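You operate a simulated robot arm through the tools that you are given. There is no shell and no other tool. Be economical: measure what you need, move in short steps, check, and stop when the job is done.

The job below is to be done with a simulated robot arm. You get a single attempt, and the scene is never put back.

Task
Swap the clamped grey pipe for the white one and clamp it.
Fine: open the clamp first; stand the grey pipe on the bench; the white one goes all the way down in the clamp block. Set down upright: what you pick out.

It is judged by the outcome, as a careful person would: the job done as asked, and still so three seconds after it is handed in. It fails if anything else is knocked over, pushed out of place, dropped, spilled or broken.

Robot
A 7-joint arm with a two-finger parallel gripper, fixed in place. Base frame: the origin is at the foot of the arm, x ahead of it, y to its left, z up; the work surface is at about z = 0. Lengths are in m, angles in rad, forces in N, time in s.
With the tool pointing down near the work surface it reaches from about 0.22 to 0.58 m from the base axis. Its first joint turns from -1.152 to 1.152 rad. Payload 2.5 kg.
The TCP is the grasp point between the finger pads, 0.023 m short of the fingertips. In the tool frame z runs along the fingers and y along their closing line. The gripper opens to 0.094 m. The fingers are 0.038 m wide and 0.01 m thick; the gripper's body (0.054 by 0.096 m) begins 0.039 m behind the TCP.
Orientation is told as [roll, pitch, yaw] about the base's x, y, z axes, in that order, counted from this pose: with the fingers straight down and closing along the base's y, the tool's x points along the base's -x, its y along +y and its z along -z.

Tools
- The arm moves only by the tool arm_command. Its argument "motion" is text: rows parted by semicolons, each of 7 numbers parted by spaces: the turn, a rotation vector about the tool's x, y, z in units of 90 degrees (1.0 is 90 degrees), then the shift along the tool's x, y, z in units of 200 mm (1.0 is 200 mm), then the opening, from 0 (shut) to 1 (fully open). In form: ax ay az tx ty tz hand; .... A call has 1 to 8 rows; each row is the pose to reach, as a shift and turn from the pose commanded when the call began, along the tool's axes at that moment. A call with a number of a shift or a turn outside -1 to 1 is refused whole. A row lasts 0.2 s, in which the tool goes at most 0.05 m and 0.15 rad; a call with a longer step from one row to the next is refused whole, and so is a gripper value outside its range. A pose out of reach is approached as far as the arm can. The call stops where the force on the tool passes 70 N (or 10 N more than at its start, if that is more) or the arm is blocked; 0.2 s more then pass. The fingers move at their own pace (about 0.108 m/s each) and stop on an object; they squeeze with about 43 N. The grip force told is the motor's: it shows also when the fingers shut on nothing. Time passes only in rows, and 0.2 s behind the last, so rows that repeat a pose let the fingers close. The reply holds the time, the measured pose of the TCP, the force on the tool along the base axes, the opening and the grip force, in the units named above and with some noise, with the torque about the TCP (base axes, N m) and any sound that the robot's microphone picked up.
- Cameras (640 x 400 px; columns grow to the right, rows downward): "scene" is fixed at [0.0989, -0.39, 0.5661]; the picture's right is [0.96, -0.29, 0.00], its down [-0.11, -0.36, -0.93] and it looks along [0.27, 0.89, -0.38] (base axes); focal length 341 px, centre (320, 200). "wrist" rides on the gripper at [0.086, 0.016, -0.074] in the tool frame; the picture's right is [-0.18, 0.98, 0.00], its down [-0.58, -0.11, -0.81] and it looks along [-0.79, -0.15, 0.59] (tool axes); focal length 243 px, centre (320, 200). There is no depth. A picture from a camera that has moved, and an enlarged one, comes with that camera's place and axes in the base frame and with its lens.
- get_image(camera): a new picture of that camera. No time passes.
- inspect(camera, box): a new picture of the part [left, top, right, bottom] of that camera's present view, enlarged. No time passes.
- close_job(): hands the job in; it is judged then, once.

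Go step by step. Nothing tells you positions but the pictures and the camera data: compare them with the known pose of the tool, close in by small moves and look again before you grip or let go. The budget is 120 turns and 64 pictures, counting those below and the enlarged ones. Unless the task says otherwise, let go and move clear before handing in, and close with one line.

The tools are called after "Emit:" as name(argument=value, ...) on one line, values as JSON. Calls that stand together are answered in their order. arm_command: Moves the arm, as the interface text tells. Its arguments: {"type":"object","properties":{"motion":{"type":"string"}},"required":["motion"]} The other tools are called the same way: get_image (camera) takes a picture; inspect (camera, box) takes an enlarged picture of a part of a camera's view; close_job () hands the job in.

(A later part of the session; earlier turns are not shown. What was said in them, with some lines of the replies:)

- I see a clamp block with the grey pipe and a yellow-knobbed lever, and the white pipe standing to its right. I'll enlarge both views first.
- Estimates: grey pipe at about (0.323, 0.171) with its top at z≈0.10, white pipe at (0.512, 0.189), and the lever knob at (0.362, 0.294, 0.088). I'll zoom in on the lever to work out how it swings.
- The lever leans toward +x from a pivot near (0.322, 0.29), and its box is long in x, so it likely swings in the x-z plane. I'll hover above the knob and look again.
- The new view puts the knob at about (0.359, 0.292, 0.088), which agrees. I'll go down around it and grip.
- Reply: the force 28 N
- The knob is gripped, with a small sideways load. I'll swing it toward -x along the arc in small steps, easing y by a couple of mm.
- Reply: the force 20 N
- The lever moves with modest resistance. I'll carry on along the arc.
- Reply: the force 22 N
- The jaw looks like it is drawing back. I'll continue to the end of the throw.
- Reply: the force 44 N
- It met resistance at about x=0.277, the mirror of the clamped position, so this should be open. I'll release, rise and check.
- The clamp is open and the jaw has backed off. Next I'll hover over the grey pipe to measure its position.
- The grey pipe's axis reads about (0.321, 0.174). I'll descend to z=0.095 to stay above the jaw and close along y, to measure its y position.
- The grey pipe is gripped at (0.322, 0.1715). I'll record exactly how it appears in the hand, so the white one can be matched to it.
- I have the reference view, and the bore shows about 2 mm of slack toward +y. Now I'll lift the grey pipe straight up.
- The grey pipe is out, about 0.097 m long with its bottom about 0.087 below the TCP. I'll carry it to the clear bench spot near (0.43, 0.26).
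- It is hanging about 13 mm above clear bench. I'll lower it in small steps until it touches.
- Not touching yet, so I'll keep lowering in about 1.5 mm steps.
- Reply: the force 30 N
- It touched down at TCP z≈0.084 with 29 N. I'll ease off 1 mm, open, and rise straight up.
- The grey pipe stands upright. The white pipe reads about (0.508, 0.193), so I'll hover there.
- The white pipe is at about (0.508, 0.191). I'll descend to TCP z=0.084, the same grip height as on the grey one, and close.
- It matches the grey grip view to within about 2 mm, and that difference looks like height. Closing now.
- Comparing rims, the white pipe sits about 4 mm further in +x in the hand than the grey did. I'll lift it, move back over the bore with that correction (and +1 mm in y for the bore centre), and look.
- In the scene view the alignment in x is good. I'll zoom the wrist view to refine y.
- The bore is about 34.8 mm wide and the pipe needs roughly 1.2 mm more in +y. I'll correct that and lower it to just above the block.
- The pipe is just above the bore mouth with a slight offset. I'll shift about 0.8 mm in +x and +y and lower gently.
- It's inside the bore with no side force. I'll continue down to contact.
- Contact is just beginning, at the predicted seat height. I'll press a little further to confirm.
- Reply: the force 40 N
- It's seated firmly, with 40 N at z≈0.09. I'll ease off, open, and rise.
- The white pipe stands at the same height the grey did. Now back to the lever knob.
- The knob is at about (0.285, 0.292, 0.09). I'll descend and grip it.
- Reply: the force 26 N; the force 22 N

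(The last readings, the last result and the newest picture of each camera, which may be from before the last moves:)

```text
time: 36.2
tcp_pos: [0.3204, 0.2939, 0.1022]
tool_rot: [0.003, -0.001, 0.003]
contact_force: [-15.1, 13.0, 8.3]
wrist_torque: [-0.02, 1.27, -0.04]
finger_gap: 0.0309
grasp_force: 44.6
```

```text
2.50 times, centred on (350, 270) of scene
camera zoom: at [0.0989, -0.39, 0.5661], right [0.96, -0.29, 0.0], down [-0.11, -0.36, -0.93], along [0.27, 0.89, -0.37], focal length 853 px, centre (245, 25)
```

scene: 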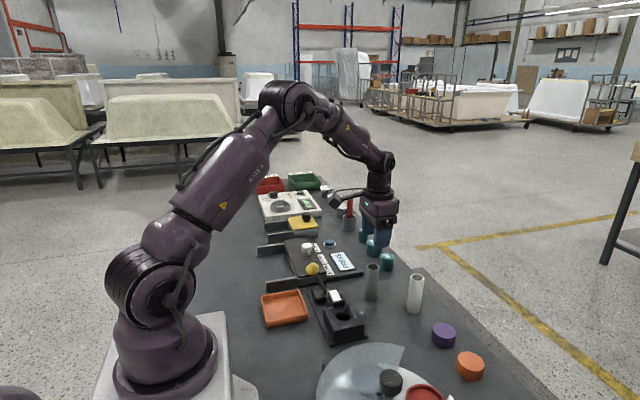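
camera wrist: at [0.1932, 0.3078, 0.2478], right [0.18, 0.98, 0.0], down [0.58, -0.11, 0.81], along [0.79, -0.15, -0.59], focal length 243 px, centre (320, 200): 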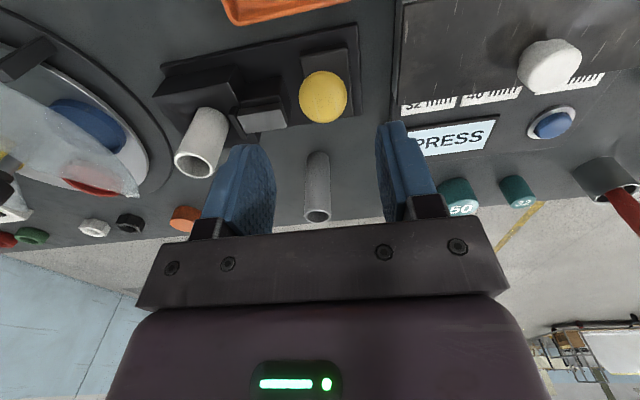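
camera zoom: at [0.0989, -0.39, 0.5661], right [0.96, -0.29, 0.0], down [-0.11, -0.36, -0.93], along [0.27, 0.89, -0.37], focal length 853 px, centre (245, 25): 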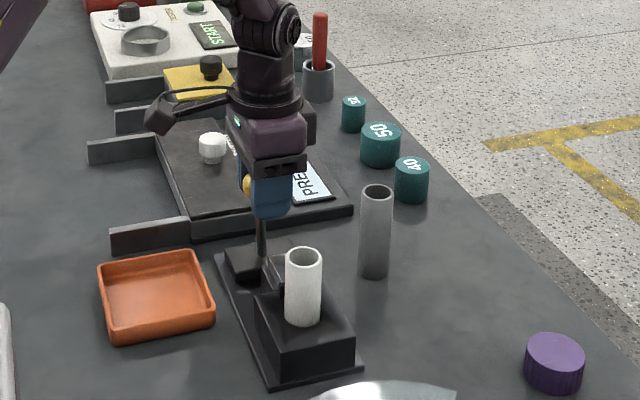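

Mid-throw, and going smoothly. I'll continue down to the clamped side.

Emit:
arm_command(motion="0 0 0 -0.035 0 0.001 0; 0 0 0 -0.07 0 0.007 0; 0 0 0 -0.1 0 0.015 0; 0 0 0 -0.13 0 0.025 0; 0 0 0 -0.16 0 0.038 0; 0 0 0 -0.185 0 0.05 0; 0 0 0 -0.2 0 0.058 0")

Emit:
inspect(camera="scene", box=[270, 190, 430, 350])

```text
time: 37.8
tcp_pos: [0.3622, 0.2943, 0.0897]
tool_rot: [0.006, -0.001, 0.002]
contact_force: [-2.2, 19.7, 23.4]
wrist_torque: [-0.08, 1.27, -0.11]
finger_gap: 0.0312
grasp_force: 45.0
```

```text
2.50 times, centred on (350, 270) of scene
camera zoom: at [0.0988, -0.39, 0.5661], right [0.96, -0.29, 0.0], down [-0.11, -0.36, -0.93], along [0.27, 0.89, -0.37], focal length 853 px, centre (245, 25)
```

zoom: 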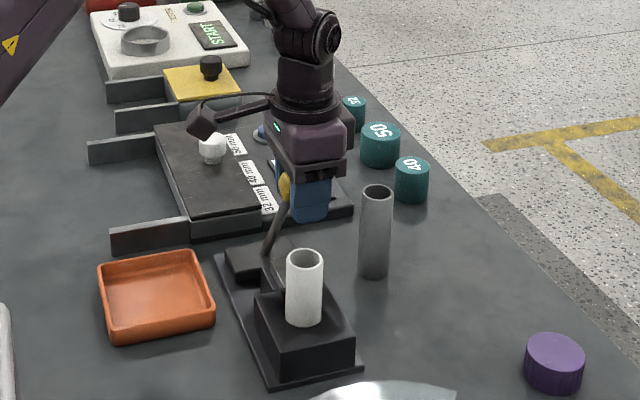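

The knob is back at its original clamped position. I'll push a few mm more to be sure it's against its stop.

Emit:
arm_command(motion="0 0 0 -0.01 0 0.006 0; 0 0 0 -0.02 0 0.013 0; 0 0 0 -0.028 0 0.018 0; 0 0 0 -0.028 0 0.018 0")

Emit:
inspect(camera="wrist", box=[100, 0, 340, 150])

```text
time: 38.8
tcp_pos: [0.3659, 0.2921, 0.0867]
tool_rot: [0.004, -0.001, 0.001]
contact_force: [-7.8, 16.6, 29.2]
wrist_torque: [-0.04, 0.86, -0.18]
finger_gap: 0.0311
grasp_force: 44.3
```

```text
2.67 times, centred on (220, 75) of wrist
camera zoom: at [0.2788, 0.3091, 0.1634], right [0.18, 0.98, 0.0], down [0.58, -0.11, 0.81], along [0.79, -0.14, -0.59], focal length 647 px, centre (587, 533)
```

zoom: 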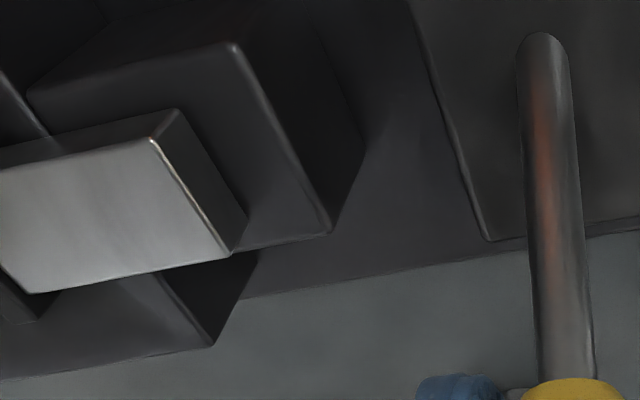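

Emit:
arm_command(motion="0 0 0 -0.012 0 0.006 0; 0 0 0 -0.02 0 0.01 0; 0 0 0 -0.02 0 0.01 0")

```text
time: 39.6
tcp_pos: [0.3694, 0.293, 0.0835]
tool_rot: [0.002, 0.006, 0.006]
contact_force: [-29.4, 5.2, 35.0]
wrist_torque: [0.0, 0.19, -0.02]
finger_gap: 0.0313
grasp_force: 44.7
```

The stop has been reached: -29 N in x and the torque has dropped, as it did at the open end. I'll release and rise.

Emit:
arm_command(motion="0 0 0 0.01 0 -0.012 0.0; 0 0 0 0.01 0 -0.012 0.4; 0 0 0 0.01 0 -0.012 0.6; 0 0 0 0.01 0 -0.012 0.6; 0 0 0 0.01 0 -0.2 0.6; 0 0 0 0.01 0 -0.4 0.6; 0 0 0 0.01 0 -0.6 0.6; 0 0 0 0.01 0 -0.8 0.6")

Emit:
inspect(camera="scene", box=[290, 250, 390, 350])

Emit:
inspect(camera="wrist", box=[100, 0, 340, 150])

Emit:
get_image(camera="scene")

```text
time: 41.4
tcp_pos: [0.3706, 0.2898, 0.2421]
tool_rot: [0.0, 0.002, -0.002]
contact_force: [-0.2, -0.3, -0.7]
wrist_torque: [0.01, 0.03, 0.0]
finger_gap: 0.0567
grasp_force: 0.1
```

```text
4.00 times, centred on (340, 300) of scene
camera zoom: at [0.0989, -0.39, 0.5661], right [0.96, -0.29, 0.0], down [-0.11, -0.36, -0.93], along [0.27, 0.89, -0.38], focal length 1365 px, centre (240, -200)
```

zoom: 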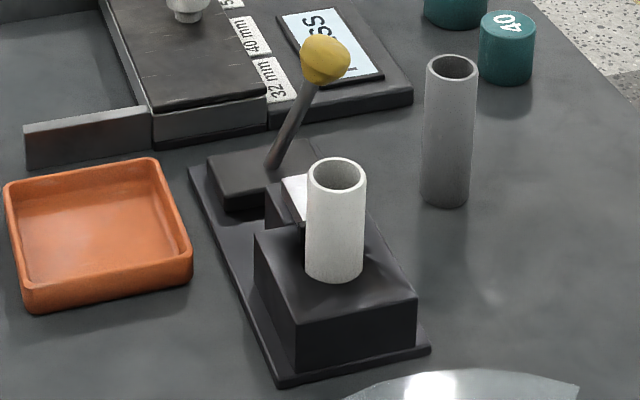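

```text
2.67 times, centred on (220, 75) of wrist
camera zoom: at [0.2835, 0.3066, 0.3189], right [0.18, 0.98, 0.0], down [0.58, -0.11, 0.81], along [0.79, -0.15, -0.59], focal length 647 px, centre (587, 533)
```

zoom: 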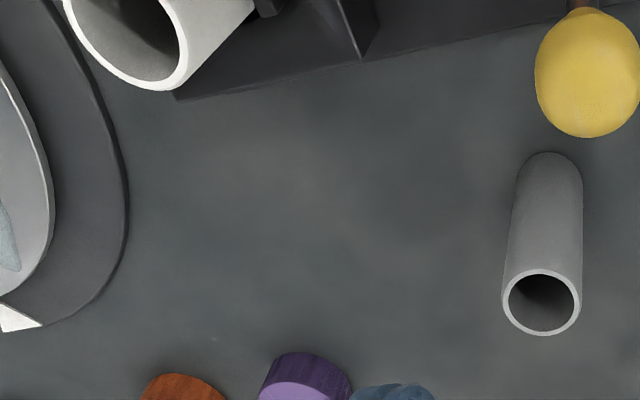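

```text
18 pictures are left
```

scene: 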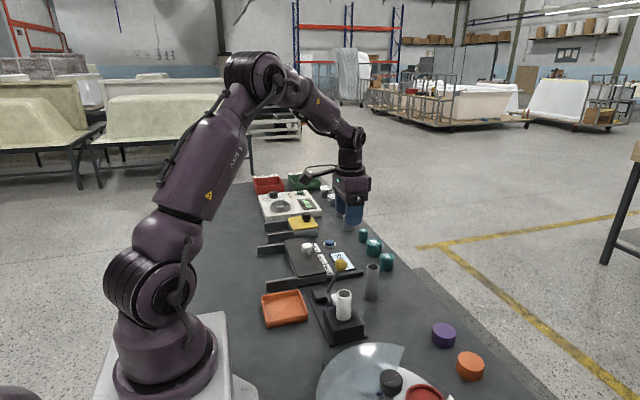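

The lever is back exactly where it first stood, and the jaw is against the white pipe, whose top is level with where the grey one's was. The grey pipe stands upright on the bench, so I'm handing in.

Emit:
close_job()

```text
The job is handed in.
```

The white pipe is all the way down in the clamp block and clamped, the grey pipe stands upright on the bench, and nothing else was moved.
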